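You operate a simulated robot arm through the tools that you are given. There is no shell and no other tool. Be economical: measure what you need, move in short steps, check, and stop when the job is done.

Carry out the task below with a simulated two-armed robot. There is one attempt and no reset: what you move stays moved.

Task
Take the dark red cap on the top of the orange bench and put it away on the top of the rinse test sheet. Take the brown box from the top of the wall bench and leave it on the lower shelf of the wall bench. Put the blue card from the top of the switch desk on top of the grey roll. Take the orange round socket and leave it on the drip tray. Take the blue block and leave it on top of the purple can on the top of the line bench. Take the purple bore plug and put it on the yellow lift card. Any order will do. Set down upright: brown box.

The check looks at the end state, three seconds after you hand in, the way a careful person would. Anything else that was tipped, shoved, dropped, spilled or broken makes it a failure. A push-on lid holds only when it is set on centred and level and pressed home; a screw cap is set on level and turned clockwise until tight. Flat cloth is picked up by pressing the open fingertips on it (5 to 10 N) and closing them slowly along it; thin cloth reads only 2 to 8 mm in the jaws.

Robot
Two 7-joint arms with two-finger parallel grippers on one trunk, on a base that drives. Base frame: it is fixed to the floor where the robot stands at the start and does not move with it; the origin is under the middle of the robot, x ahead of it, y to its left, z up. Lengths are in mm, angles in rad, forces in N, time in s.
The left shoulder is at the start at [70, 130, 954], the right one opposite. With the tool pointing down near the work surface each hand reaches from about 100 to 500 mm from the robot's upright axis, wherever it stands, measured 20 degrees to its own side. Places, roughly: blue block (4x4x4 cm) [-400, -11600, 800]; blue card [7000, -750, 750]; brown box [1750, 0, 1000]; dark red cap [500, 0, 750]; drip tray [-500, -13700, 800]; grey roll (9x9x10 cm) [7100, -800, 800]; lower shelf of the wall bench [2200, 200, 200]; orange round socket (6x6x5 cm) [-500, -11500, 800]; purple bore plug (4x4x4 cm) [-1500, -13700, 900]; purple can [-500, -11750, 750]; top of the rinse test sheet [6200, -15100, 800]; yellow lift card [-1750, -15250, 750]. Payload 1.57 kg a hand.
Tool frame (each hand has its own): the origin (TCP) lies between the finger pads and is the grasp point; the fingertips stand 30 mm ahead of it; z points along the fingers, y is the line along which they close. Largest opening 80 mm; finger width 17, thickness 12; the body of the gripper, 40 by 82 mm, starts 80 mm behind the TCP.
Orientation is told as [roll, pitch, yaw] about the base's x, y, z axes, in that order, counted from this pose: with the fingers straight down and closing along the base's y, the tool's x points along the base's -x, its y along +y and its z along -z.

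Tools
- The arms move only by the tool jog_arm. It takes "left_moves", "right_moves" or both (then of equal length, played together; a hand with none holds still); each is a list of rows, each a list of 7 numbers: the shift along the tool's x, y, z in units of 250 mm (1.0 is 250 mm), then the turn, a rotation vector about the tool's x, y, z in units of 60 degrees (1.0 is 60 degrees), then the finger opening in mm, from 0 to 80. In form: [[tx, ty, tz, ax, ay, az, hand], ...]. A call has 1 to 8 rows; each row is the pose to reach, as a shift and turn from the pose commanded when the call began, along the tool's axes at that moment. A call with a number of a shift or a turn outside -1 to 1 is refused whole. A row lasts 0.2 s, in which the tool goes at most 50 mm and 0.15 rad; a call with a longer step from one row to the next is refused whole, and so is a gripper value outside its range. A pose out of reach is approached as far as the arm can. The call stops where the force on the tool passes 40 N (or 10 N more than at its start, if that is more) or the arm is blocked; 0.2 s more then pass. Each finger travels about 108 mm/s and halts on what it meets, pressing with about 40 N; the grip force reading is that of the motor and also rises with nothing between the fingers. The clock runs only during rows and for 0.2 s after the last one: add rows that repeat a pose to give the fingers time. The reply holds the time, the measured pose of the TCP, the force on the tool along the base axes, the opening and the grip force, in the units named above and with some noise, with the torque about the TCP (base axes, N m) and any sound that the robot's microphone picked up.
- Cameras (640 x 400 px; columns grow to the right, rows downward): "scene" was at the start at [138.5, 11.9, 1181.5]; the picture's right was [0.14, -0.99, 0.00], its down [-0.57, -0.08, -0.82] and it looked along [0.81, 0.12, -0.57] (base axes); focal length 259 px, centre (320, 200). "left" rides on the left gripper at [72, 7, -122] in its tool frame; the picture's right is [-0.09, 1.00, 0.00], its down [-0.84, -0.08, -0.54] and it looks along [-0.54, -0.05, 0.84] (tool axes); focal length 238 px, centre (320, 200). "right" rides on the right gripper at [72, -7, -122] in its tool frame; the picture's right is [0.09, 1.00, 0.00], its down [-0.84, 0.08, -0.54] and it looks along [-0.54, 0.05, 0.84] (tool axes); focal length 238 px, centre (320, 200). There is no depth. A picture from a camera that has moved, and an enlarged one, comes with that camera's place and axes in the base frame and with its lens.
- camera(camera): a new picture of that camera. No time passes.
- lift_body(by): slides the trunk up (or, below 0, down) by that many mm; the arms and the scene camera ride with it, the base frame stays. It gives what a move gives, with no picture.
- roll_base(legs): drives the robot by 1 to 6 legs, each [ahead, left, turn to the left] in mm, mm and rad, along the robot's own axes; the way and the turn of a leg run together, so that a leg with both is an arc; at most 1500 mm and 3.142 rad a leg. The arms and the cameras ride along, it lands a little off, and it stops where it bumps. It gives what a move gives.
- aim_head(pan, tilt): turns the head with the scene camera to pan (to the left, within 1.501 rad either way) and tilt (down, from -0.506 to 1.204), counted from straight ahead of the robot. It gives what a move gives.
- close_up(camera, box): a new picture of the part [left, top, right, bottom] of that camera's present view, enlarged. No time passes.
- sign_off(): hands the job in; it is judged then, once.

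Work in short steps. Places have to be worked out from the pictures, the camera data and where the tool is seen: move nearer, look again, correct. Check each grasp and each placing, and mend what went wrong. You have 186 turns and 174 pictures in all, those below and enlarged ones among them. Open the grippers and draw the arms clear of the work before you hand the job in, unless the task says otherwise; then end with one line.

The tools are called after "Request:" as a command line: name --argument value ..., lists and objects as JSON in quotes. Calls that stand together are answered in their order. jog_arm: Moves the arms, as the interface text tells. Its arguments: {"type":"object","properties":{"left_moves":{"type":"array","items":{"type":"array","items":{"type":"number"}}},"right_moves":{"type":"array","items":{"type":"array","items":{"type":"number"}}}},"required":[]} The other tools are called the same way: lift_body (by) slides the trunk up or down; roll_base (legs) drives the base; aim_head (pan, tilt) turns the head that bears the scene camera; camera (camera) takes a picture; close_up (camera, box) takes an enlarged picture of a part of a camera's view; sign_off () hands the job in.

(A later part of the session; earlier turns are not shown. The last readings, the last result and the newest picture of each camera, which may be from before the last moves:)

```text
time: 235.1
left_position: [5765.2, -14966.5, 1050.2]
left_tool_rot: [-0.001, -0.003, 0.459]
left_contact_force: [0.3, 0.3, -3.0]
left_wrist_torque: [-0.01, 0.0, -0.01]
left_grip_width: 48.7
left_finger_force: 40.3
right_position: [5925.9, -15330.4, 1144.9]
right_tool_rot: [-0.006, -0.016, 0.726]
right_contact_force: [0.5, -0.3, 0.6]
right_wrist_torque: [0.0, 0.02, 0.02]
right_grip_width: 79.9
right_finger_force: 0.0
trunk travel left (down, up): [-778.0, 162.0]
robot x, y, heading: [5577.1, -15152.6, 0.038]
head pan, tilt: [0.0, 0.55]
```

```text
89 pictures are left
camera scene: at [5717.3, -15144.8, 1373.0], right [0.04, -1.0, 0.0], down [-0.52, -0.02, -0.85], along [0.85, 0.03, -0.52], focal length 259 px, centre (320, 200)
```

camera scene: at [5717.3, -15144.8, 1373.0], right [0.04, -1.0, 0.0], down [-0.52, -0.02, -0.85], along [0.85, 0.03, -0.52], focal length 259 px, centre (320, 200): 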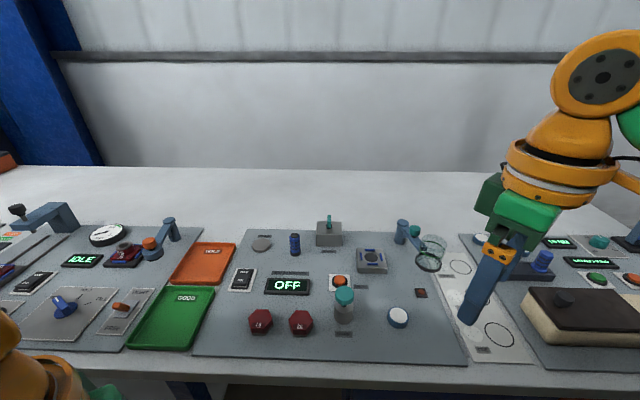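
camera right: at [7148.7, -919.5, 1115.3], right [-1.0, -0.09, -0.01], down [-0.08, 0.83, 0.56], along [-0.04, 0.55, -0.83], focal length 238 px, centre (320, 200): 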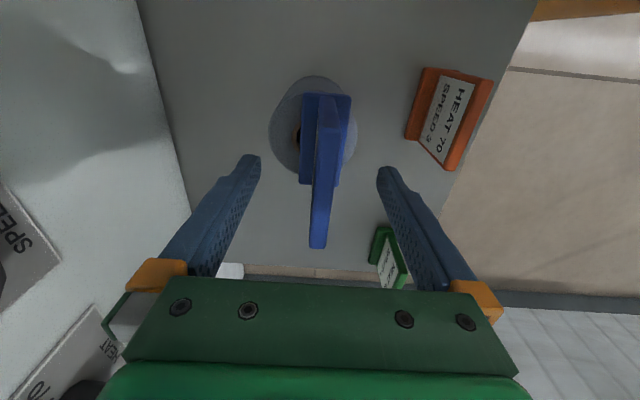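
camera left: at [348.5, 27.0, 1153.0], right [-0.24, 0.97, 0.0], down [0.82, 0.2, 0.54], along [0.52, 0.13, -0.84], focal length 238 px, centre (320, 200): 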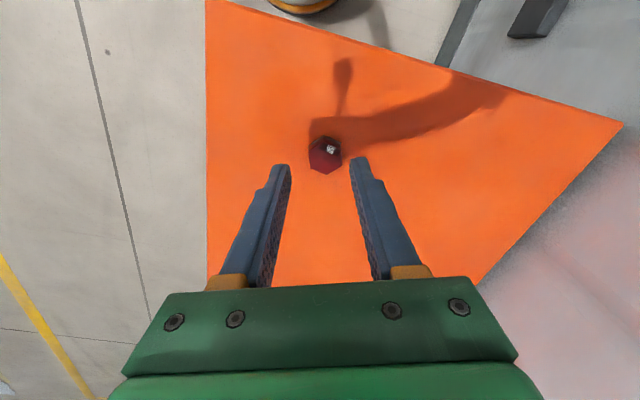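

This sheet already holds two similar dark red caps. Zoom in to read it and find a free spot.

Request:
close_up --camera "scene" --box '[192, 220, 480, 400]'

Request:
close_up --camera "scene" --box '[420, 220, 640, 380]'

```text
2.22 times, centred on (336, 310) of scene
camera zoom: at [5717.3, -15144.8, 1373.0], right [0.04, -1.0, 0.0], down [-0.52, -0.02, -0.85], along [0.85, 0.03, -0.52], focal length 576 px, centre (284, -44)
```

zoom: 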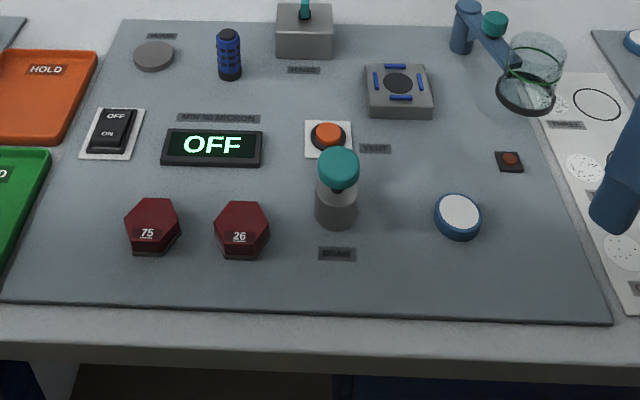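

```text
2.50 times, centred on (530, 300) of scene
camera zoom: at [5717.3, -15144.8, 1373.0], right [0.04, -1.0, 0.0], down [-0.52, -0.02, -0.85], along [0.85, 0.03, -0.52], focal length 648 px, centre (-205, -50)
```

zoom: 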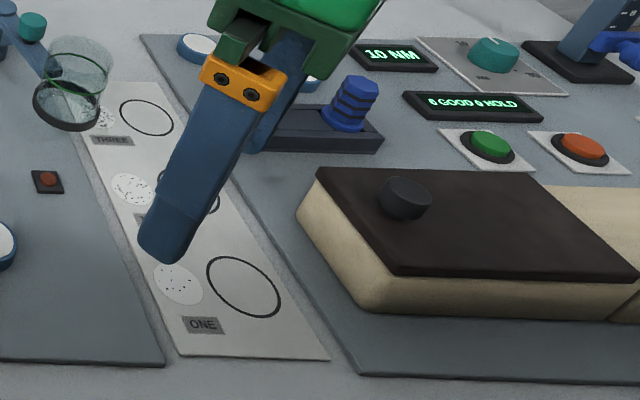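

The labelled valves (VENT/DRAIN) fit the rinse sheet. Free spot at the front right of the sheet, about [6050, −15380]; sheet height ≈ 810. Reposition the base for the left hand.

Request:
roll_base --legs '[[80, -370, -0.038]]'

Request:
jog_arm --left_moves '[[-0.16, -0.08, 0.05, 0, 0, 0, 20], [-0.32, -0.16, 0.1, 0, 0, 0, 20], [-0.48, -0.24, 0.15, 0, 0, 0, 20], [-0.64, -0.3, 0.2, 0, 0, 0, 20], [-0.72, -0.33, 0.3, 0, 0, 0, 20]]'

Request:
aim_head --pan 0.25 --tilt 0.75

Request:
camera --camera "scene"

Request:
camera --camera "left"

```text
time: 237.5
left_position: [5858.3, -15333.5, 1050.8]
left_tool_rot: [-0.003, -0.003, 0.43]
left_contact_force: [-0.8, 0.4, -3.1]
left_wrist_torque: [-0.02, -0.01, 0.02]
left_grip_width: 48.9
left_finger_force: 39.6
right_position: [6006.3, -15700.2, 1144.8]
right_tool_rot: [-0.003, -0.018, 0.695]
right_contact_force: [0.3, -1.1, -1.0]
right_wrist_torque: [-0.02, -0.03, 0.03]
right_grip_width: 79.9
right_finger_force: 0.0
trunk travel left (down, up): [-778.0, 162.0]
robot x, y, heading: [5663.0, -15513.2, 0.01]
head pan, tilt: [0.0, 0.55]
```

```text
time: 238.7
left_position: [6055.5, -15335.2, 975.5]
left_tool_rot: [0.0, -0.003, 0.428]
left_contact_force: [0.0, 0.4, -3.7]
left_wrist_torque: [-0.02, 0.02, 0.01]
left_grip_width: 48.8
left_finger_force: 40.3
right_position: [6008.9, -15702.0, 1145.0]
right_tool_rot: [-0.003, -0.017, 0.696]
right_contact_force: [-0.2, 0.8, 0.0]
right_wrist_torque: [0.0, -0.01, 0.02]
right_grip_width: 80.2
right_finger_force: 0.0
trunk travel left (down, up): [-778.0, 162.0]
robot x, y, heading: [5662.2, -15512.1, 0.005]
head pan, tilt: [0.0, 0.55]
```

```text
time: 239.4
left_position: [6055.5, -15335.4, 976.1]
left_tool_rot: [-0.002, -0.002, 0.43]
left_contact_force: [0.0, -0.1, -1.6]
left_wrist_torque: [0.01, 0.02, 0.03]
left_grip_width: 49.0
left_finger_force: 39.9
right_position: [6007.6, -15703.5, 1144.5]
right_tool_rot: [-0.004, -0.017, 0.698]
right_contact_force: [0.8, -0.2, -0.2]
right_wrist_torque: [0.02, 0.0, 0.02]
right_grip_width: 79.5
right_finger_force: 0.1
trunk travel left (down, up): [-778.0, 162.0]
robot x, y, heading: [5664.3, -15512.5, 0.008]
head pan, tilt: [0.25, 0.75]
```

```text
86 pictures are left
camera scene: at [5796.1, -15491.0, 1355.6], right [0.25, -0.97, 0.0], down [-0.66, -0.17, -0.73], along [0.71, 0.18, -0.68], focal length 259 px, centre (320, 200)
```

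scene: 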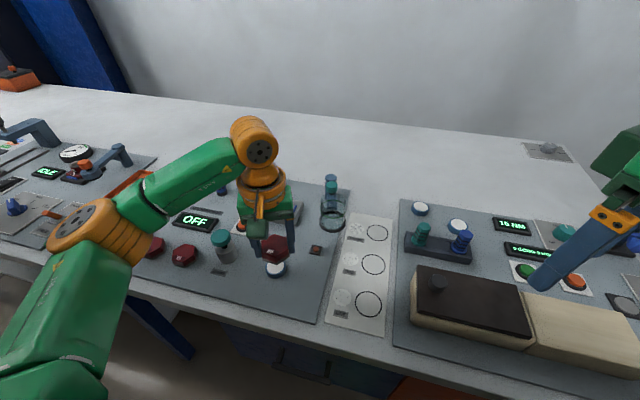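

```text
85 pictures are left
camera left: at [5987.6, -15358.3, 1097.7], right [-0.33, 0.94, 0.0], down [0.79, 0.28, 0.54], along [0.51, 0.18, -0.84], focal length 238 px, centre (320, 200)
```

left: 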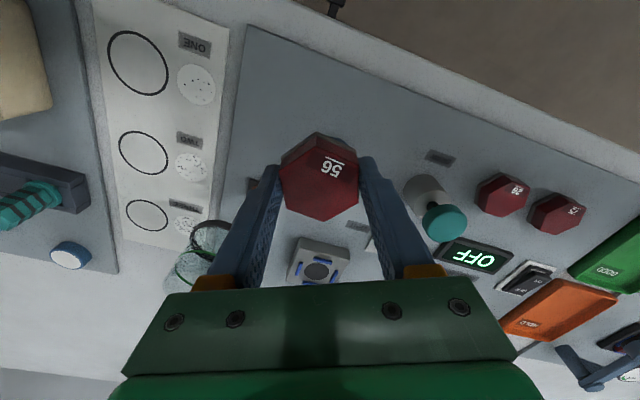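

Sheet corner at ≈(5996, −15430); target the cap at [6046, −15380]. Shift and lower to TCP ≈ 890.

Request:
jog_arm --left_moves '[[0.055, -0.074, 0, 0, 0, 0, 20], [0.11, -0.148, 0.06, 0, 0, 0, 20], [0.11, -0.148, 0.2, 0, 0, 0, 20], [0.11, -0.148, 0.34, 0, 0, 0, 20], [0.11, -0.148, 0.34, 0, 0, 0, 20]]'

Request:
camera --camera "left"

Request:
close_up --camera "scene" --box '[200, 200, 360, 300]'

```text
time: 240.7
left_position: [6047.3, -15383.2, 890.3]
left_tool_rot: [-0.001, -0.003, 0.429]
left_contact_force: [-0.1, 0.4, -2.9]
left_wrist_torque: [-0.03, 0.02, 0.0]
left_grip_width: 48.9
left_finger_force: 39.8
right_position: [6007.9, -15702.8, 1145.6]
right_tool_rot: [-0.005, -0.018, 0.697]
right_contact_force: [0.4, -0.5, -0.1]
right_wrist_torque: [0.0, 0.0, -0.01]
right_grip_width: 79.8
right_finger_force: 0.1
trunk travel left (down, up): [-778.0, 162.0]
robot x, y, heading: [5662.0, -15515.1, 0.005]
head pan, tilt: [0.25, 0.75]
```

```text
84 pictures are left
camera left: at [5978.7, -15404.7, 1011.8], right [-0.33, 0.94, 0.0], down [0.79, 0.28, 0.54], along [0.51, 0.18, -0.84], focal length 238 px, centre (320, 200)
```

left: 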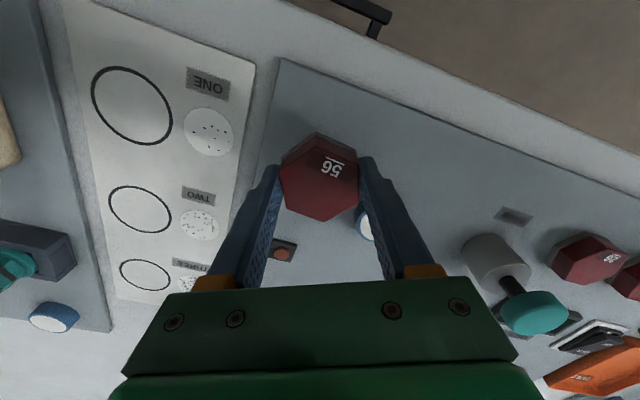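

```text
4.00 times, centred on (280, 250) of scene
camera zoom: at [5796.0, -15491.5, 1355.6], right [0.25, -0.97, 0.0], down [-0.66, -0.17, -0.73], along [0.71, 0.19, -0.68], focal length 1037 px, centre (480, 0)
```

zoom: 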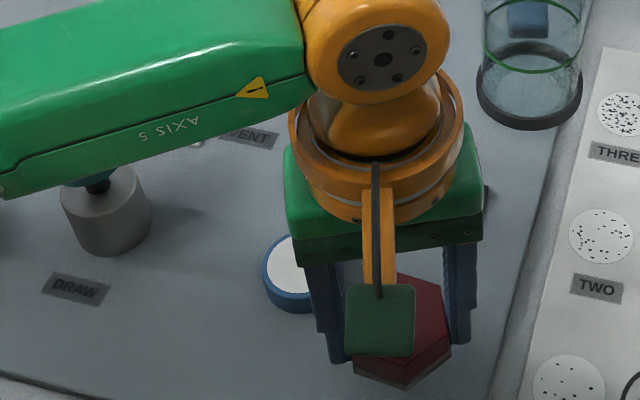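

Clear all round. Lower slowly until contact.

Request:
jog_arm --left_moves '[[0, 0, 0.08, 0, 0, 0, 20], [0, 0, 0.14, 0, 0, 0, 20], [0, 0, 0.16, 0, 0, 0, 20], [0, 0, 0.172, 0, 0, 0, 20], [0, 0, 0.184, 0, 0, 0, 20], [0, 0, 0.196, 0, 0, 0, 20], [0, 0, 0.208, 0, 0, 0, 20], [0, 0, 0.22, 0, 0, 0, 20]]'

```text
time: 241.5
left_position: [6045.8, -15380.7, 857.8]
left_tool_rot: [-0.008, -0.02, 0.429]
left_contact_force: [-3.8, 2.3, 20.7]
left_wrist_torque: [0.33, 0.63, -0.06]
left_grip_width: 48.7
left_finger_force: 40.2
right_position: [6001.9, -15704.5, 1147.7]
right_tool_rot: [-0.006, -0.023, 0.697]
right_contact_force: [-0.4, -0.2, 0.4]
right_wrist_torque: [0.03, -0.01, -0.02]
right_grip_width: 79.8
right_finger_force: 0.1
trunk travel left (down, up): [-778.0, 162.0]
robot x, y, heading: [5664.6, -15512.3, 0.004]
head pan, tilt: [0.25, 0.75]
stopped in row 4 (left hand): the force on the tool passed its limit at 53 N (the readings are from after the stop); the commanded pose is now the measured one
```

Contact at TCP ≈ 857. Check the picture before releasing.

Request:
camera --camera "left"

Request:
close_up --camera "scene" --box '[200, 200, 360, 300]'

```text
82 pictures are left
camera left: at [5975.7, -15404.2, 978.6], right [-0.33, 0.94, -0.01], down [0.78, 0.28, 0.56], along [0.53, 0.18, -0.83], focal length 238 px, centre (320, 200)
```

left: 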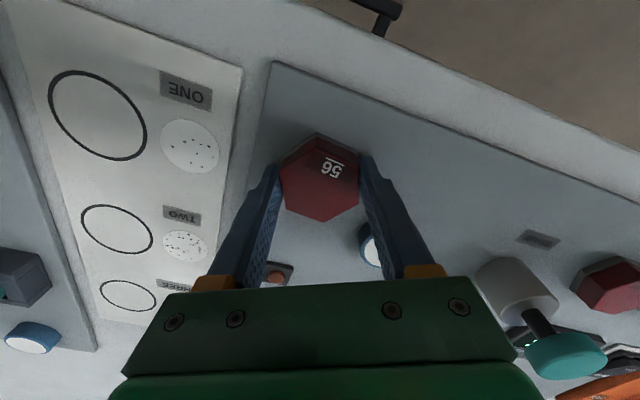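

```text
4.00 times, centred on (280, 250) of scene
camera zoom: at [5789.0, -15491.8, 1356.6], right [0.25, -0.97, 0.0], down [-0.66, -0.17, -0.73], along [0.71, 0.19, -0.68], focal length 1037 px, centre (480, 0)
```

zoom: 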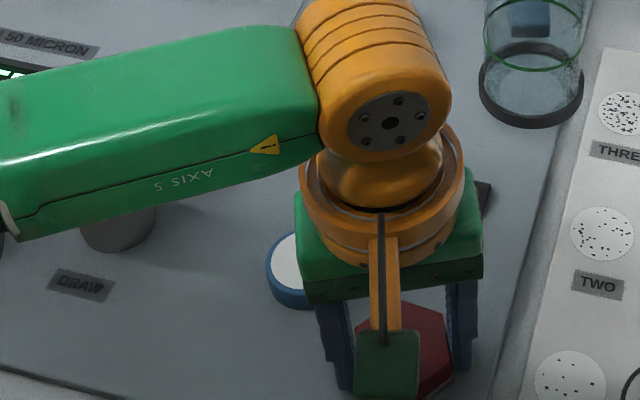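

It looks seated, with clear surroundings. Ease off and open just wide enough.

Request:
jog_arm --left_moves '[[0, 0, -0.004, 0, 0, 0, 50], [0, 0, -0.01, 0, 0, 0, 56], [0, 0, -0.01, 0, 0, 0, 64], [0, 0, -0.01, 0, 0, 0, 64]]'

Request:
close_up --camera "left" --box '[200, 100, 440, 250]'

```text
time: 242.5
left_position: [6049.3, -15382.4, 858.4]
left_tool_rot: [-0.006, -0.014, 0.428]
left_contact_force: [-0.8, -2.7, 3.2]
left_wrist_torque: [0.0, 0.09, 0.09]
left_grip_width: 61.9
left_finger_force: 0.0
right_position: [6006.3, -15703.5, 1143.9]
right_tool_rot: [-0.003, -0.017, 0.695]
right_contact_force: [0.6, -0.7, 0.2]
right_wrist_torque: [0.01, 0.03, -0.03]
right_grip_width: 80.0
right_finger_force: 0.1
trunk travel left (down, up): [-778.0, 162.0]
robot x, y, heading: [5662.1, -15508.4, 0.003]
head pan, tilt: [0.25, 0.75]
```

```text
2.67 times, centred on (320, 175) of left
camera zoom: at [5980.0, -15405.1, 978.9], right [-0.33, 0.94, 0.0], down [0.78, 0.28, 0.55], along [0.52, 0.18, -0.83], focal length 636 px, centre (320, 267)
```

zoom: 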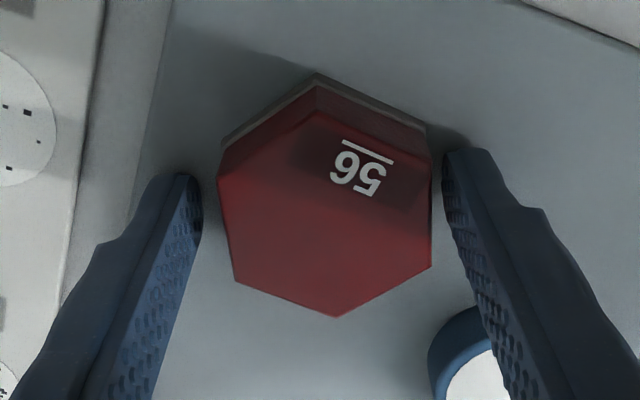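

Released on the sheet. Rise straight up and verify.

Request:
jog_arm --left_moves '[[0, 0, -0.05, 0, 0, 0, 64], [0, 0, -0.2, 0, 0, 0, 64], [0, 0, -0.38, 0, 0, 0, 64], [0, 0, -0.56, 0, 0, 0, 64], [0, 0, -0.74, 0, 0, 0, 64]]'

Request:
camera --camera "left"

Request:
aim_head --pan -1.5 --tilt 0.15

Request:
camera --camera "scene"

```text
time: 243.7
left_position: [6042.0, -15382.8, 1042.5]
left_tool_rot: [-0.006, -0.012, 0.431]
left_contact_force: [-0.4, -0.3, -0.1]
left_wrist_torque: [0.01, 0.03, 0.02]
left_grip_width: 63.9
left_finger_force: 0.2
right_position: [6005.2, -15702.9, 1143.9]
right_tool_rot: [-0.004, -0.02, 0.696]
right_contact_force: [0.3, 0.3, -0.3]
right_wrist_torque: [0.01, -0.02, 0.02]
right_grip_width: 80.1
right_finger_force: 0.0
trunk travel left (down, up): [-778.0, 162.0]
robot x, y, heading: [5667.8, -15515.1, 0.011]
head pan, tilt: [0.25, 0.75]
```

```text
79 pictures are left
camera left: at [5974.0, -15404.6, 1163.9], right [-0.33, 0.94, -0.01], down [0.79, 0.28, 0.55], along [0.52, 0.18, -0.83], focal length 238 px, centre (320, 200)
```

left: 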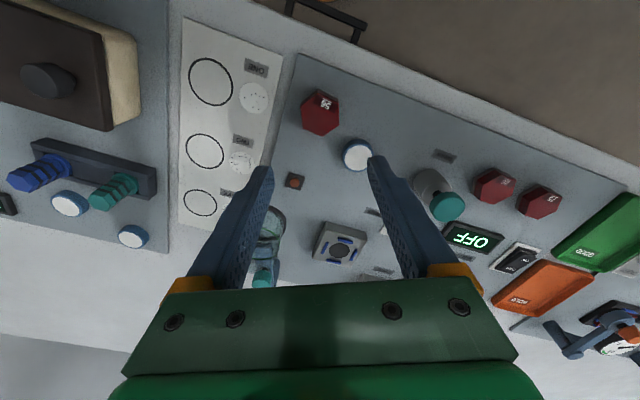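

```text
time: 245.4
left_position: [6043.9, -15381.4, 1043.1]
left_tool_rot: [-0.007, -0.01, 0.43]
left_contact_force: [-0.2, 0.5, 0.4]
left_wrist_torque: [0.01, -0.02, -0.02]
left_grip_width: 63.9
left_finger_force: 0.0
right_position: [6007.0, -15702.5, 1144.5]
right_tool_rot: [-0.004, -0.019, 0.695]
right_contact_force: [-0.4, 0.5, 0.3]
right_wrist_torque: [0.03, 0.01, 0.0]
right_grip_width: 80.1
right_finger_force: 0.1
trunk travel left (down, up): [-778.0, 162.0]
robot x, y, heading: [5664.3, -15511.1, 0.008]
head pan, tilt: [-1.499, 0.15]
```

```text
78 pictures are left
camera scene: at [5722.8, -15604.6, 1410.0], right [-1.0, -0.08, 0.0], down [-0.01, 0.15, -0.99], along [0.08, -0.99, -0.15], focal length 259 px, centre (320, 200)
```

scene: 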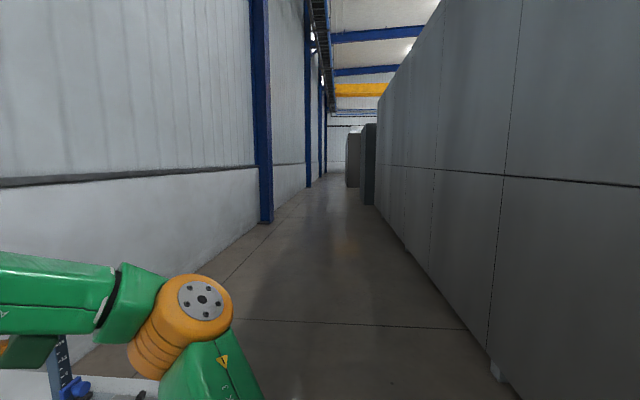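

The cap sits on the rinse sheet. Check the south end of the tunnel for a way around to the west side.

Request:
close_up --camera "scene" --box '[296, 100, 424, 220]'

```text
3.33 times, centred on (360, 160) of scene
camera zoom: at [5722.8, -15604.6, 1410.0], right [-1.0, -0.08, 0.0], down [-0.01, 0.15, -0.99], along [0.08, -0.99, -0.15], focal length 864 px, centre (187, 333)
```

zoom: 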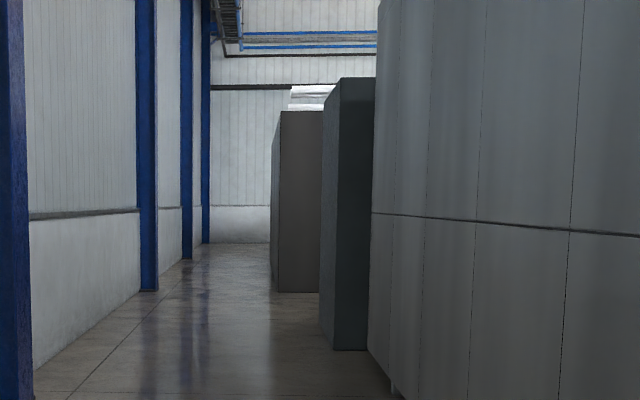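

Uncertain there; I'll take the known north route back. Start driving north at x ≈ 5700.

Request:
roll_base --legs '[[-200, 0, 0], [0, 0, 1.563], [0, -230, 0], [1500, 0, 0], [1500, 0, 0], [1500, 0, 0]]'

Request:
roll_base --legs '[[1500, 0, 0], [1000, 0, 0]]'

```text
time: 273.4
left_position: [5537.0, -10607.8, 1042.5]
left_tool_rot: [-0.006, -0.015, 2.006]
left_contact_force: [1.3, 1.1, 0.4]
left_wrist_torque: [-0.01, 0.02, 0.05]
left_grip_width: 64.1
left_finger_force: 0.1
right_position: [5856.9, -10642.1, 1146.4]
right_tool_rot: [-0.005, -0.02, 2.274]
right_contact_force: [-0.1, -0.7, 0.1]
right_wrist_torque: [0.02, 0.04, 0.02]
right_grip_width: 80.2
right_finger_force: 0.1
trunk travel left (down, up): [-778.0, 162.0]
robot x, y, heading: [5664.1, -10989.5, 1.578]
head pan, tilt: [-1.499, 0.15]
```

```text
time: 285.3
left_position: [5417.4, -8177.2, 1042.9]
left_tool_rot: [-0.006, -0.016, 2.056]
left_contact_force: [-0.2, -0.1, -0.6]
left_wrist_torque: [0.0, 0.0, 0.01]
left_grip_width: 63.8
left_finger_force: 0.0
right_position: [5740.4, -8196.5, 1145.7]
right_tool_rot: [-0.005, -0.019, 2.323]
right_contact_force: [0.9, 0.0, -0.3]
right_wrist_torque: [0.02, -0.04, -0.01]
right_grip_width: 80.1
right_finger_force: 0.1
trunk travel left (down, up): [-778.0, 162.0]
robot x, y, heading: [5572.8, -8548.2, 1.636]
head pan, tilt: [-1.499, 0.15]
```

Straighten and continue north to y ≈ −1900.

Request:
roll_base --legs '[[0, -170, -0.066], [1500, 0, 0], [1500, 0, 0], [1500, 0, 0], [1500, 0, 0], [700, 0, 0]]'

Request:
aim_head --pan 0 --tilt 0.15

Request:
roll_base --legs '[[0, 0, 1.571]]'

Request:
camera --camera "scene"

```text
time: 317.9
left_position: [5861.4, -1550.4, 1043.6]
left_tool_rot: [-0.008, -0.015, 1.911]
left_contact_force: [0.3, -0.7, 0.5]
left_wrist_torque: [-0.01, 0.02, -0.01]
left_grip_width: 64.0
left_finger_force: 0.0
right_position: [6176.8, -1616.9, 1145.6]
right_tool_rot: [-0.005, -0.017, 2.176]
right_contact_force: [0.0, -0.8, 0.3]
right_wrist_torque: [0.04, 0.02, -0.02]
right_grip_width: 79.9
right_finger_force: 0.1
trunk travel left (down, up): [-778.0, 162.0]
robot x, y, heading: [5960.1, -1941.9, 1.482]
head pan, tilt: [-1.499, 0.15]
```

```text
time: 319.5
left_position: [5861.0, -1549.3, 1042.5]
left_tool_rot: [-0.008, -0.011, 1.909]
left_contact_force: [0.4, -0.5, 0.0]
left_wrist_torque: [0.01, 0.0, 0.01]
left_grip_width: 63.9
left_finger_force: 0.1
right_position: [6178.3, -1615.6, 1145.3]
right_tool_rot: [-0.006, -0.018, 2.176]
right_contact_force: [0.1, 0.1, -0.1]
right_wrist_torque: [-0.03, -0.01, 0.01]
right_grip_width: 80.1
right_finger_force: 0.2
trunk travel left (down, up): [-778.0, 162.0]
robot x, y, heading: [5957.7, -1935.9, 1.49]
head pan, tilt: [0.0, 0.15]
```

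```text
time: 323.8
left_position: [5565.1, -2034.9, 1042.9]
left_tool_rot: [-0.007, -0.015, -2.804]
left_contact_force: [-0.4, -0.1, -0.3]
left_wrist_torque: [0.01, -0.01, 0.01]
left_grip_width: 63.8
left_finger_force: 0.0
right_position: [5632.3, -1717.3, 1144.2]
right_tool_rot: [-0.002, -0.018, -2.537]
right_contact_force: [-0.4, -0.3, -1.0]
right_wrist_torque: [-0.01, -0.01, -0.01]
right_grip_width: 79.7
right_finger_force: 0.0
trunk travel left (down, up): [-778.0, 162.0]
robot x, y, heading: [5956.9, -1942.3, 3.056]
head pan, tilt: [0.0, 0.15]
```

```text
76 pictures are left
camera scene: at [5814.9, -1928.2, 1410.0], right [0.09, 1.0, 0.0], down [0.15, -0.01, -0.99], along [-0.99, 0.09, -0.15], focal length 259 px, centre (320, 200)
```

scene: 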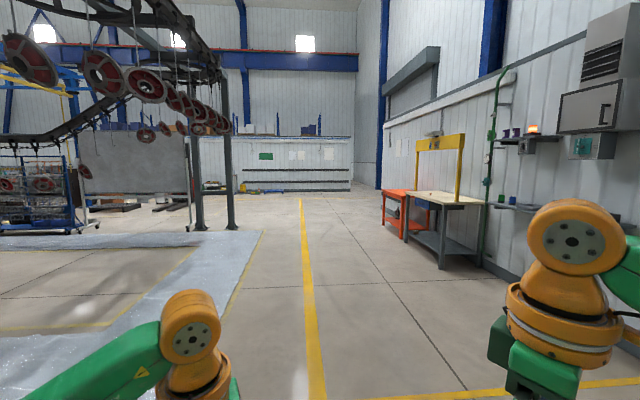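

Clear along the yellow line. Drive west to x ≈ −350, then turn south and look.

Request:
roll_base --legs '[[0, 0, 0.07], [1500, 0, 0], [1500, 0, 0], [1500, 0, 0], [1500, 0, 0], [300, 0, 0]]'

Request:
roll_base --legs '[[0, 0, 1.571]]'

Request:
camera --camera "scene"

```text
time: 354.5
left_position: [-758.4, -2015.6, 1041.8]
left_tool_rot: [-0.007, -0.013, -2.751]
left_contact_force: [0.3, -0.2, -0.3]
left_wrist_torque: [0.0, 0.02, -0.07]
left_grip_width: 64.0
left_finger_force: 0.1
right_position: [-707.1, -1694.7, 1145.3]
right_tool_rot: [-0.005, -0.02, -2.484]
right_contact_force: [-0.3, 0.0, 0.2]
right_wrist_torque: [0.0, 0.04, 0.0]
right_grip_width: 80.2
right_finger_force: 0.1
trunk travel left (down, up): [-778.0, 162.0]
robot x, y, heading: [-374.3, -1899.9, 3.11]
head pan, tilt: [0.0, 0.15]
```

```text
time: 358.7
left_position: [-262.9, -2286.4, 1043.3]
left_tool_rot: [-0.009, -0.014, -1.189]
left_contact_force: [-0.3, -0.4, -0.3]
left_wrist_torque: [0.02, 0.02, -0.03]
left_grip_width: 63.9
left_finger_force: 0.0
right_position: [-582.2, -2233.7, 1145.0]
right_tool_rot: [-0.005, -0.019, -0.921]
right_contact_force: [-0.6, 0.0, -0.3]
right_wrist_torque: [0.03, -0.02, -0.05]
right_grip_width: 80.0
right_finger_force: 0.1
trunk travel left (down, up): [-778.0, 162.0]
robot x, y, heading: [-374.6, -1901.2, -1.608]
head pan, tilt: [0.0, 0.15]
```

```text
75 pictures are left
camera scene: at [-379.5, -2043.8, 1410.0], right [-1.0, 0.04, 0.0], down [0.01, 0.15, -0.99], along [-0.04, -0.99, -0.15], focal length 259 px, centre (320, 200)
```

scene: 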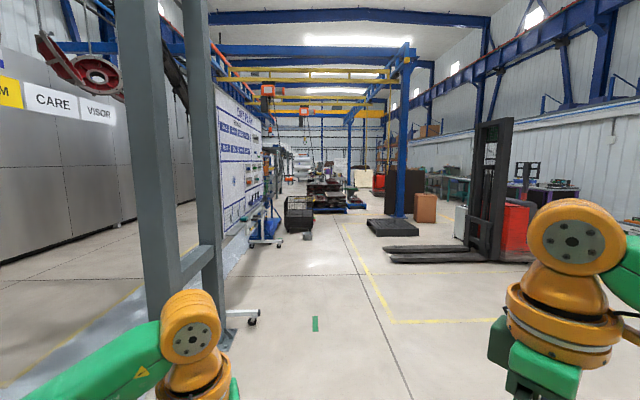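

Zoom ahead to see the benches near y ≈ −11600 and obstacles on the way.

Request:
close_up --camera "scene" --box '[240, 140, 432, 260]'

```text
3.33 times, centred on (336, 200) of scene
camera zoom: at [-379.5, -2043.8, 1410.0], right [-1.0, 0.04, 0.0], down [0.01, 0.15, -0.99], along [-0.04, -0.99, -0.15], focal length 864 px, centre (267, 200)
```

zoom: 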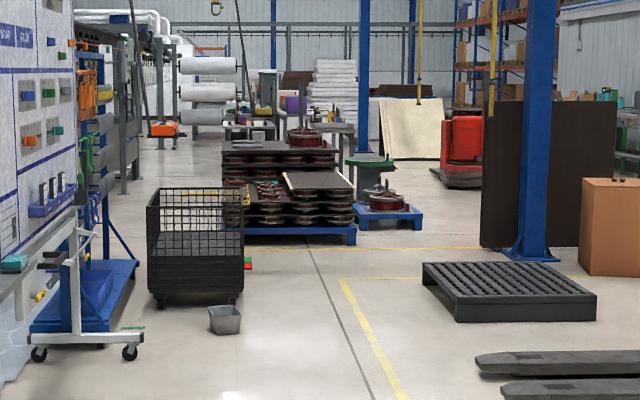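

Obstacles: wire basket (x −460…140, y ≈ −7200), a pallet stack (x −300…−1400, y ≈ −9150), black pallet right of x ≈ −1720. Advance to about (−1000, −6500) and look again.

Request:
roll_base --legs '[[0, -450, 0.03], [1500, 0, 0], [1500, 0, 0], [1500, 0, 0]]'

Request:
camera --camera "scene"

```text
time: 382.8
left_position: [-559.4, -6817.7, 1042.0]
left_tool_rot: [-0.007, -0.012, -1.094]
left_contact_force: [0.2, 0.2, 0.0]
left_wrist_torque: [-0.01, -0.02, -0.01]
left_grip_width: 63.9
left_finger_force: 0.1
right_position: [-881.5, -6795.5, 1146.0]
right_tool_rot: [-0.005, -0.02, -0.827]
right_contact_force: [-0.1, -0.7, 0.5]
right_wrist_torque: [-0.01, 0.03, -0.02]
right_grip_width: 80.0
right_finger_force: 0.1
trunk travel left (down, up): [-778.0, 162.0]
robot x, y, heading: [-707.6, -6442.7, -1.512]
head pan, tilt: [0.0, 0.15]
```

```text
73 pictures are left
camera scene: at [-698.4, -6587.0, 1410.0], right [-1.0, -0.06, 0.0], down [-0.01, 0.15, -0.99], along [0.06, -0.99, -0.15], focal length 259 px, centre (320, 200)
```

scene: 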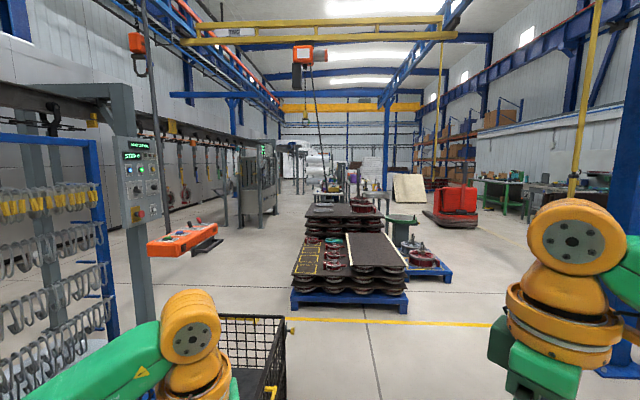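

Wide open lane on the left of the pallet stack. Go round the basket's right side, then cross to x ≈ +250 and on south to y ≈ −9900.

Request:
roll_base --legs '[[0, -250, -0.05], [1500, 0, 0], [200, 0, 0], [0, 1150, 0], [1500, 0, 0], [200, 0, 0]]'

Request:
aim_head --pan -0.2 --tilt 0.3

Request:
camera --camera "scene"

```text
time: 397.1
left_position: [120.4, -8537.6, 1040.8]
left_tool_rot: [0.015, -0.01, -1.089]
left_contact_force: [0.2, 0.2, -0.5]
left_wrist_torque: [0.0, 0.02, 0.0]
left_grip_width: 64.0
left_finger_force: 0.1
right_position: [-202.4, -8518.5, 1136.9]
right_tool_rot: [0.015, -0.025, -0.821]
right_contact_force: [-0.2, 0.0, 0.5]
right_wrist_torque: [-0.02, 0.04, 0.01]
right_grip_width: 80.0
right_finger_force: 0.0
trunk travel left (down, up): [-778.0, 162.0]
robot x, y, heading: [-11.3, -8158.6, -1.515]
head pan, tilt: [0.0, 0.15]
stopped in leg 4: the robot was blocked; the commanded pose is now the measured one
```

```text
time: 397.8
left_position: [119.9, -8538.2, 1040.9]
left_tool_rot: [0.017, -0.012, -1.092]
left_contact_force: [1.3, -0.8, 0.6]
left_wrist_torque: [-0.01, 0.0, 0.02]
left_grip_width: 64.4
left_finger_force: 0.2
right_position: [-206.5, -8518.3, 1137.1]
right_tool_rot: [0.018, -0.027, -0.825]
right_contact_force: [0.3, 0.0, -0.3]
right_wrist_torque: [0.0, 0.0, 0.01]
right_grip_width: 80.0
right_finger_force: 0.1
trunk travel left (down, up): [-778.0, 162.0]
robot x, y, heading: [-10.9, -8155.5, -1.516]
head pan, tilt: [-0.201, 0.3]
```

```text
72 pictures are left
camera scene: at [-46.3, -8312.4, 1394.0], right [-0.99, 0.14, -0.02], down [0.06, 0.3, -0.95], along [-0.13, -0.94, -0.31], focal length 259 px, centre (320, 200)
```

scene: 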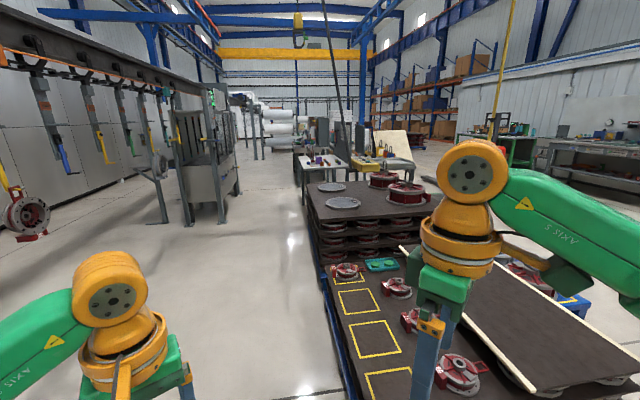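

Something on the left stopped the base. Look left and down.

Request:
aim_head --pan 1.3 --tilt 0.8

Request:
camera --camera "scene"

Request:
camera --camera "left"

```text
time: 399.4
left_position: [118.8, -8538.1, 1041.8]
left_tool_rot: [0.016, -0.012, -1.093]
left_contact_force: [0.0, 0.0, -0.7]
left_wrist_torque: [0.0, 0.04, 0.04]
left_grip_width: 64.4
left_finger_force: 0.1
right_position: [-206.5, -8517.6, 1136.9]
right_tool_rot: [0.016, -0.027, -0.826]
right_contact_force: [0.3, 0.5, 0.4]
right_wrist_torque: [-0.01, 0.01, 0.03]
right_grip_width: 80.0
right_finger_force: 0.1
trunk travel left (down, up): [-778.0, 162.0]
robot x, y, heading: [-6.6, -8155.9, -1.519]
head pan, tilt: [1.3, 0.799]
```

```text
71 pictures are left
camera scene: at [46.7, -8236.5, 1352.4], right [-0.21, -0.98, -0.01], down [-0.69, 0.16, -0.71], along [0.7, -0.14, -0.7], focal length 259 px, centre (320, 200)
```

scene: 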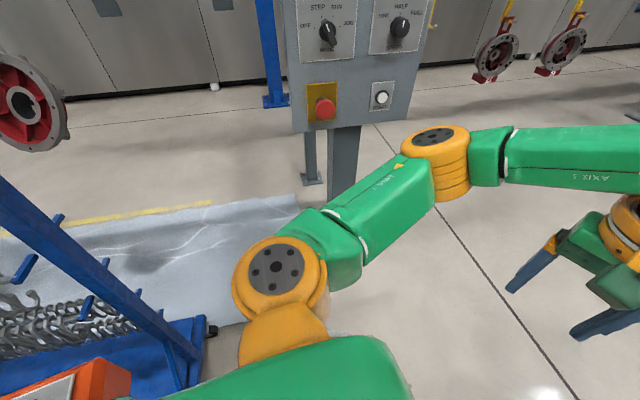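

```text
70 pictures are left
camera left: at [90.3, -8470.1, 1162.4], right [0.93, 0.38, 0.02], down [0.3, -0.78, 0.55], along [0.22, -0.51, -0.83], focal length 238 px, centre (320, 200)
```

left: 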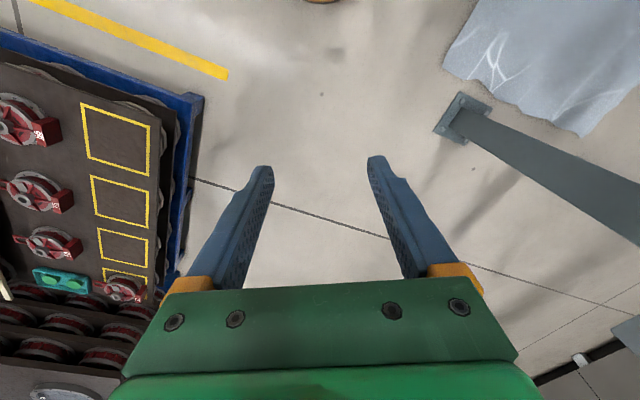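

Nothing obvious near the left arm. Look steeply down on both sides near the base.

Request:
aim_head --pan 1.5 --tilt 1.2

Request:
camera --camera "scene"

Request:
aim_head --pan -1.3 --tilt 1.0

Request:
camera --camera "scene"

```text
time: 400.3
left_position: [119.2, -8538.8, 1040.4]
left_tool_rot: [0.018, -0.012, -1.093]
left_contact_force: [-0.4, -0.3, 0.4]
left_wrist_torque: [-0.02, 0.0, 0.0]
left_grip_width: 64.1
left_finger_force: 0.1
right_position: [-205.8, -8517.4, 1137.2]
right_tool_rot: [0.018, -0.027, -0.826]
right_contact_force: [0.3, 0.2, 0.1]
right_wrist_torque: [0.01, -0.01, -0.01]
right_grip_width: 80.0
right_finger_force: 0.0
trunk travel left (down, up): [-778.0, 162.0]
robot x, y, heading: [-8.6, -8150.0, -1.512]
head pan, tilt: [1.499, 1.201]
```

```text
69 pictures are left
camera scene: at [24.5, -8219.8, 1324.4], right [-0.02, -1.0, -0.01], down [-0.92, 0.02, -0.38], along [0.38, 0.0, -0.92], focal length 259 px, centre (320, 200)
```

scene: 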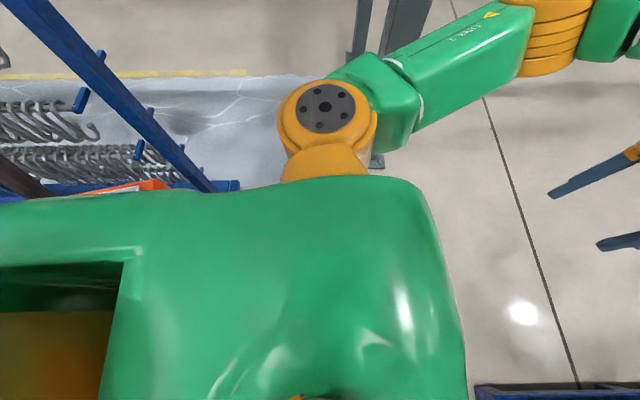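

```text
time: 402.8
left_position: [119.9, -8537.5, 1042.2]
left_tool_rot: [0.016, -0.014, -1.091]
left_contact_force: [0.2, -0.3, -0.2]
left_wrist_torque: [0.0, 0.01, -0.01]
left_grip_width: 63.8
left_finger_force: 0.0
right_position: [-205.5, -8517.3, 1137.5]
right_tool_rot: [0.018, -0.025, -0.825]
right_contact_force: [-0.8, -0.1, -0.1]
right_wrist_torque: [0.03, 0.0, -0.01]
right_grip_width: 80.0
right_finger_force: 0.0
trunk travel left (down, up): [-778.0, 162.0]
robot x, y, heading: [-8.6, -8155.5, -1.515]
head pan, tilt: [-1.3, 1.0]
```

```text
68 pictures are left
camera scene: at [-97.7, -8241.1, 1334.1], right [-0.32, 0.95, 0.0], down [0.81, 0.28, -0.52], along [-0.49, -0.16, -0.85], focal length 259 px, centre (320, 200)
```

scene: 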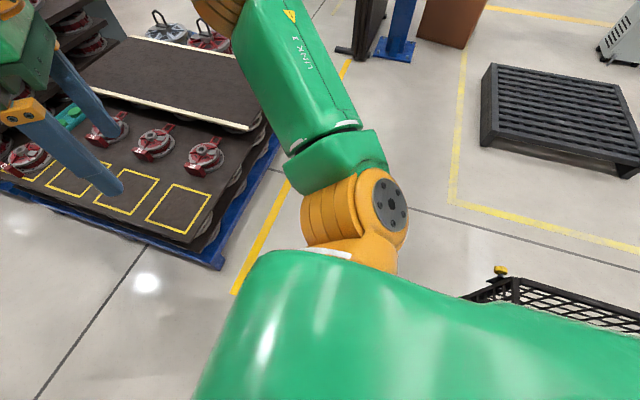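

The robot's back is close to the basket/blue rack. Move straight ahead 200 mm to free it, then look at the basket.

Request:
roll_base --legs '[[200, 0, 0]]'

Request:
aim_head --pan 1.5 --tilt 0.6

Request:
camera --camera "scene"

```text
time: 404.4
left_position: [146.7, -8727.2, 1044.8]
left_tool_rot: [-0.007, -0.015, -1.098]
left_contact_force: [-0.4, 0.9, 1.0]
left_wrist_torque: [-0.03, 0.0, 0.01]
left_grip_width: 63.9
left_finger_force: 0.1
right_position: [-176.9, -8704.3, 1145.6]
right_tool_rot: [-0.005, -0.025, -0.831]
right_contact_force: [-0.1, 1.2, -0.5]
right_wrist_torque: [-0.03, 0.0, -0.01]
right_grip_width: 79.9
right_finger_force: 0.0
trunk travel left (down, up): [-778.0, 162.0]
robot x, y, heading: [-2.8, -8358.4, -1.527]
head pan, tilt: [-1.3, 1.0]
```

```text
time: 406.8
left_position: [147.7, -8731.0, 1042.2]
left_tool_rot: [-0.007, -0.012, -1.099]
left_contact_force: [-0.2, -0.1, -0.2]
left_wrist_torque: [0.01, 0.01, -0.02]
left_grip_width: 64.1
left_finger_force: 0.0
right_position: [-174.9, -8708.3, 1145.4]
right_tool_rot: [-0.006, -0.02, -0.83]
right_contact_force: [0.4, -0.2, -0.3]
right_wrist_torque: [0.0, 0.0, -0.06]
right_grip_width: 79.9
right_finger_force: 0.0
trunk travel left (down, up): [-778.0, 162.0]
robot x, y, heading: [2.7, -8356.6, -1.516]
head pan, tilt: [1.499, 0.6]
```

```text
67 pictures are left
camera scene: at [93.3, -8410.1, 1368.5], right [-0.02, -1.0, 0.0], down [-0.56, 0.01, -0.83], along [0.82, -0.02, -0.56], focal length 259 px, centre (320, 200)
```

scene: 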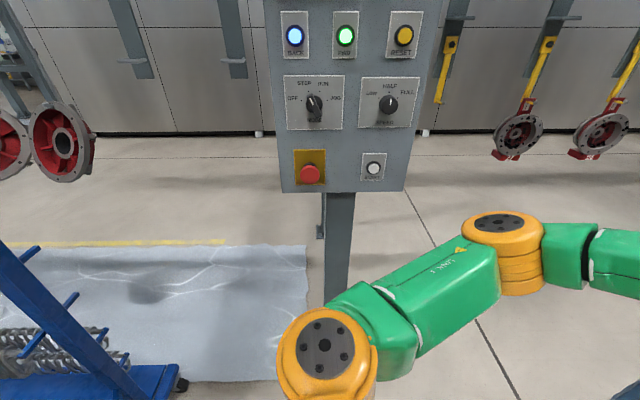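

Free now and level again. Shift left a little and continue south past the pallet stack.

Request:
roll_base --legs '[[0, 130, -0.03], [1500, 0, 0], [300, 0, 0]]'

Request:
aim_head --pan -0.3 --tilt 0.4

Request:
camera --camera "scene"

```text
time: 416.8
left_position: [286.9, -10545.8, 1043.8]
left_tool_rot: [-0.008, -0.015, -1.14]
left_contact_force: [-1.0, -0.2, -0.8]
left_wrist_torque: [-0.01, 0.01, -0.01]
left_grip_width: 64.1
left_finger_force: 0.1
right_position: [-35.7, -10508.0, 1146.1]
right_tool_rot: [-0.005, -0.021, -0.875]
right_contact_force: [0.1, -0.1, 0.1]
right_wrist_torque: [-0.02, -0.01, -0.07]
right_grip_width: 79.9
right_finger_force: 0.0
trunk travel left (down, up): [-778.0, 162.0]
robot x, y, heading: [156.3, -10167.1, -1.57]
head pan, tilt: [1.499, 0.6]
```

```text
time: 418.6
left_position: [285.3, -10546.9, 1042.3]
left_tool_rot: [-0.005, -0.013, -1.141]
left_contact_force: [-1.1, 0.1, -0.5]
left_wrist_torque: [0.01, 0.02, 0.0]
left_grip_width: 64.2
left_finger_force: 0.0
right_position: [-36.2, -10509.1, 1144.7]
right_tool_rot: [-0.004, -0.018, -0.874]
right_contact_force: [0.6, 0.0, -0.2]
right_wrist_torque: [0.02, 0.0, 0.02]
right_grip_width: 80.0
right_finger_force: 0.1
trunk travel left (down, up): [-778.0, 162.0]
robot x, y, heading: [155.4, -10168.8, -1.564]
head pan, tilt: [-0.3, 0.4]
```

```text
66 pictures are left
camera scene: at [130.7, -10306.9, 1386.7], right [-0.96, 0.29, 0.0], down [0.11, 0.37, -0.92], along [-0.27, -0.88, -0.39], focal length 259 px, centre (320, 200)
```

scene: 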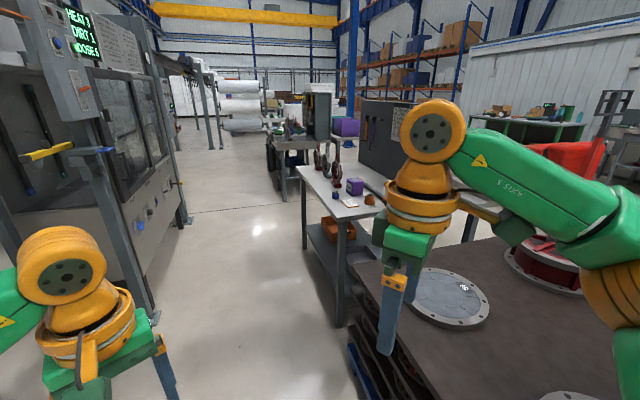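

The line bench with blue block, purple can and orange socket is just ahead on the right. Zoom in.

Request:
close_up --camera "scene" --box '[280, 130, 424, 220]'

```text
4.44 times, centred on (352, 175) of scene
camera zoom: at [130.7, -10306.9, 1386.7], right [-0.96, 0.29, 0.0], down [0.11, 0.37, -0.92], along [-0.27, -0.88, -0.39], focal length 1153 px, centre (178, 311)
```

zoom: 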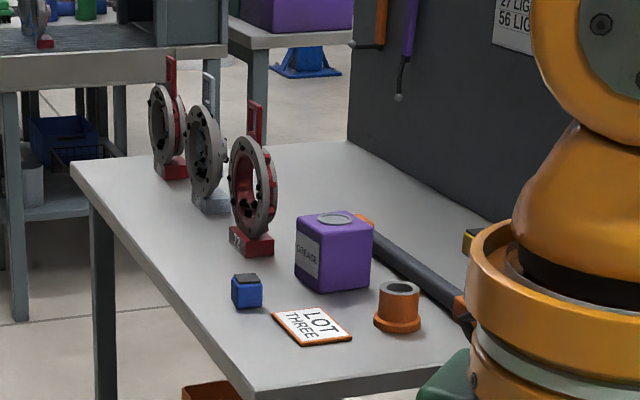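

Block ≈ [−376, −11641], can ≈ [−507, −11653], socket ≈ [−531, −11509], bench edge x ≈ −287. Drive alongside and turn to face the bench.

Request:
roll_base --legs '[[1345, 0, 0], [0, 0, -1.576], [160, 0, 0]]'

Request:
aim_head --pan 0.15 --tilt 0.8

Request:
camera --camera "scene"

```text
time: 430.5
left_position: [-349.3, -11653.7, 1043.1]
left_tool_rot: [-0.007, -0.013, -2.751]
left_contact_force: [-0.4, -0.5, 0.7]
left_wrist_torque: [0.0, 0.03, 0.02]
left_grip_width: 63.9
left_finger_force: 0.1
right_position: [-300.1, -11334.6, 1145.4]
right_tool_rot: [-0.007, -0.021, -2.481]
right_contact_force: [0.1, -0.5, -0.3]
right_wrist_torque: [-0.01, 0.04, 0.04]
right_grip_width: 79.8
right_finger_force: 0.0
trunk travel left (down, up): [-778.0, 162.0]
robot x, y, heading: [35.5, -11537.1, 3.109]
head pan, tilt: [-0.3, 0.4]
```

```text
time: 431.4
left_position: [-352.6, -11654.5, 1043.0]
left_tool_rot: [-0.008, -0.013, -2.751]
left_contact_force: [0.4, 0.7, 0.3]
left_wrist_torque: [0.01, 0.0, -0.03]
left_grip_width: 64.1
left_finger_force: 0.0
right_position: [-303.7, -11334.5, 1144.8]
right_tool_rot: [-0.005, -0.019, -2.483]
right_contact_force: [-0.9, 0.1, 1.1]
right_wrist_torque: [0.0, 0.01, 0.02]
right_grip_width: 80.0
right_finger_force: 0.0
trunk travel left (down, up): [-778.0, 162.0]
robot x, y, heading: [33.7, -11536.7, 3.108]
head pan, tilt: [0.15, 0.799]
```

```text
64 pictures are left
camera scene: at [-96.8, -11547.4, 1351.6], right [-0.12, 0.99, 0.0], down [0.71, 0.08, -0.7], along [-0.69, -0.08, -0.72], focal length 259 px, centre (320, 200)
```

scene: 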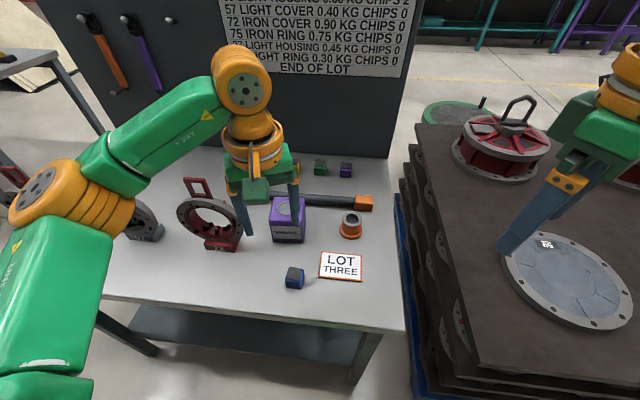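

Zoom on block, can and socket; take the left-hand view for triangulation.

Request:
close_up --camera "scene" --box '[256, 190, 384, 300]'

Request:
camera --camera "left"

```text
3.64 times, centred on (320, 245) of scene
camera zoom: at [-96.8, -11547.4, 1351.6], right [-0.12, 0.99, 0.0], down [0.71, 0.08, -0.7], along [-0.69, -0.08, -0.72], focal length 943 px, centre (320, 36)
```

zoom: 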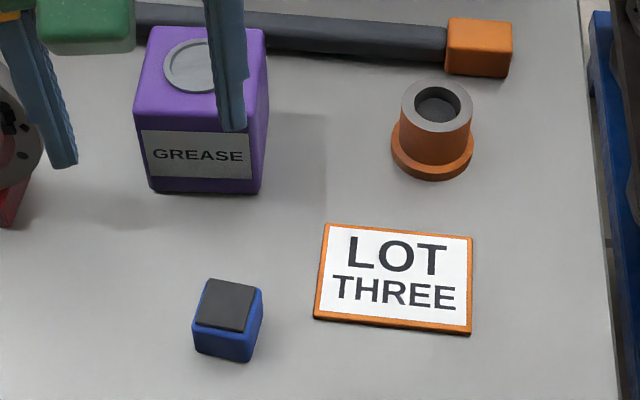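

```text
62 pictures are left
camera left: at [-281.1, -11632.3, 1163.0], right [0.29, -0.96, -0.01], down [-0.8, -0.25, 0.55], along [-0.53, -0.16, -0.83], focal length 238 px, centre (320, 200)
```

left: 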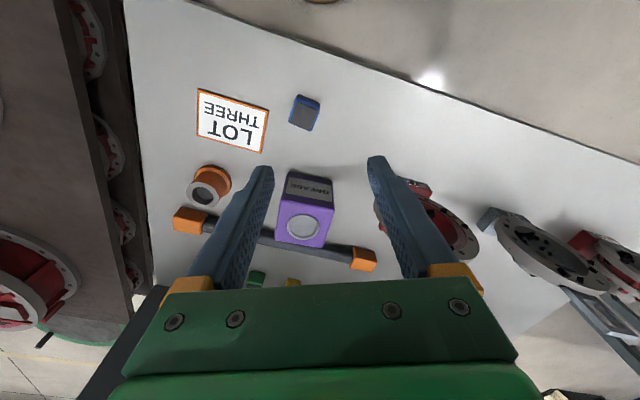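

Block centre ≈ [−367, −11635], top 830, axis-aligned; can lid ≈ [−522, −11679], top ≈ 870. Drive 130 forward and bring the left hand over the block.

Request:
roll_base --legs '[[130, 0, 0]]'

Request:
jog_arm --left_moves '[[0.1, 0.026, 0.02, 0, 0, 0.1, 80], [0.2, 0.052, 0.1, 0, 0, 0.2, 80], [0.3, 0.078, 0.2, 0, 0, 0.3, 80], [0.4, 0.1, 0.3, 0, 0, 0.41, 80], [0.45, 0.116, 0.45, 0, 0, 0.41, 80], [0.45, 0.116, 0.53, 0, 0, 0.41, 80]]'

Request:
camera --camera "left"

```text
time: 432.7
left_position: [-480.2, -11651.6, 1043.2]
left_tool_rot: [-0.006, -0.014, -2.754]
left_contact_force: [0.1, 0.1, -0.5]
left_wrist_torque: [0.03, 0.02, 0.02]
left_grip_width: 63.7
left_finger_force: 0.1
right_position: [-431.7, -11330.6, 1146.7]
right_tool_rot: [-0.007, -0.02, -2.481]
right_contact_force: [0.4, 0.0, -0.5]
right_wrist_torque: [0.03, 0.04, 0.02]
right_grip_width: 79.9
right_finger_force: 0.1
trunk travel left (down, up): [-778.0, 162.0]
robot x, y, heading: [-100.2, -11533.5, 3.109]
head pan, tilt: [0.15, 0.799]
```

```text
time: 434.1
left_position: [-371.7, -11633.2, 907.8]
left_tool_rot: [-0.003, -0.014, 3.101]
left_contact_force: [-0.1, -0.1, 0.1]
left_wrist_torque: [-0.01, 0.01, -0.01]
left_grip_width: 79.8
left_finger_force: 0.1
right_position: [-435.1, -11330.2, 1144.3]
right_tool_rot: [-0.006, -0.019, -2.483]
right_contact_force: [0.6, 0.3, 0.3]
right_wrist_torque: [0.0, -0.04, -0.02]
right_grip_width: 80.0
right_finger_force: 0.0
trunk travel left (down, up): [-778.0, 162.0]
robot x, y, heading: [-96.4, -11532.5, 3.107]
head pan, tilt: [0.15, 0.799]
```

```text
61 pictures are left
camera left: at [-298.6, -11641.9, 1029.0], right [-0.13, -0.99, 0.0], down [-0.83, 0.11, 0.55], along [-0.55, 0.07, -0.83], focal length 238 px, centre (320, 200)
```

left: 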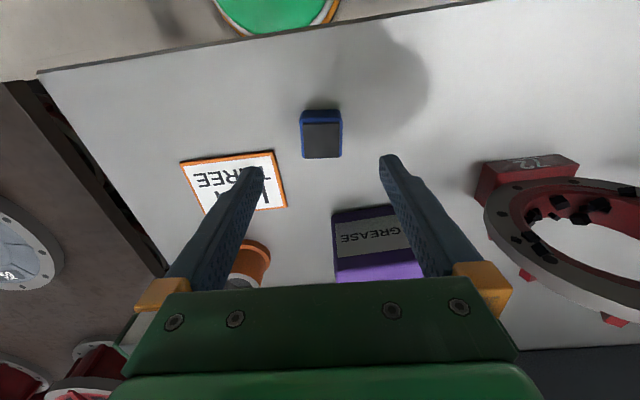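

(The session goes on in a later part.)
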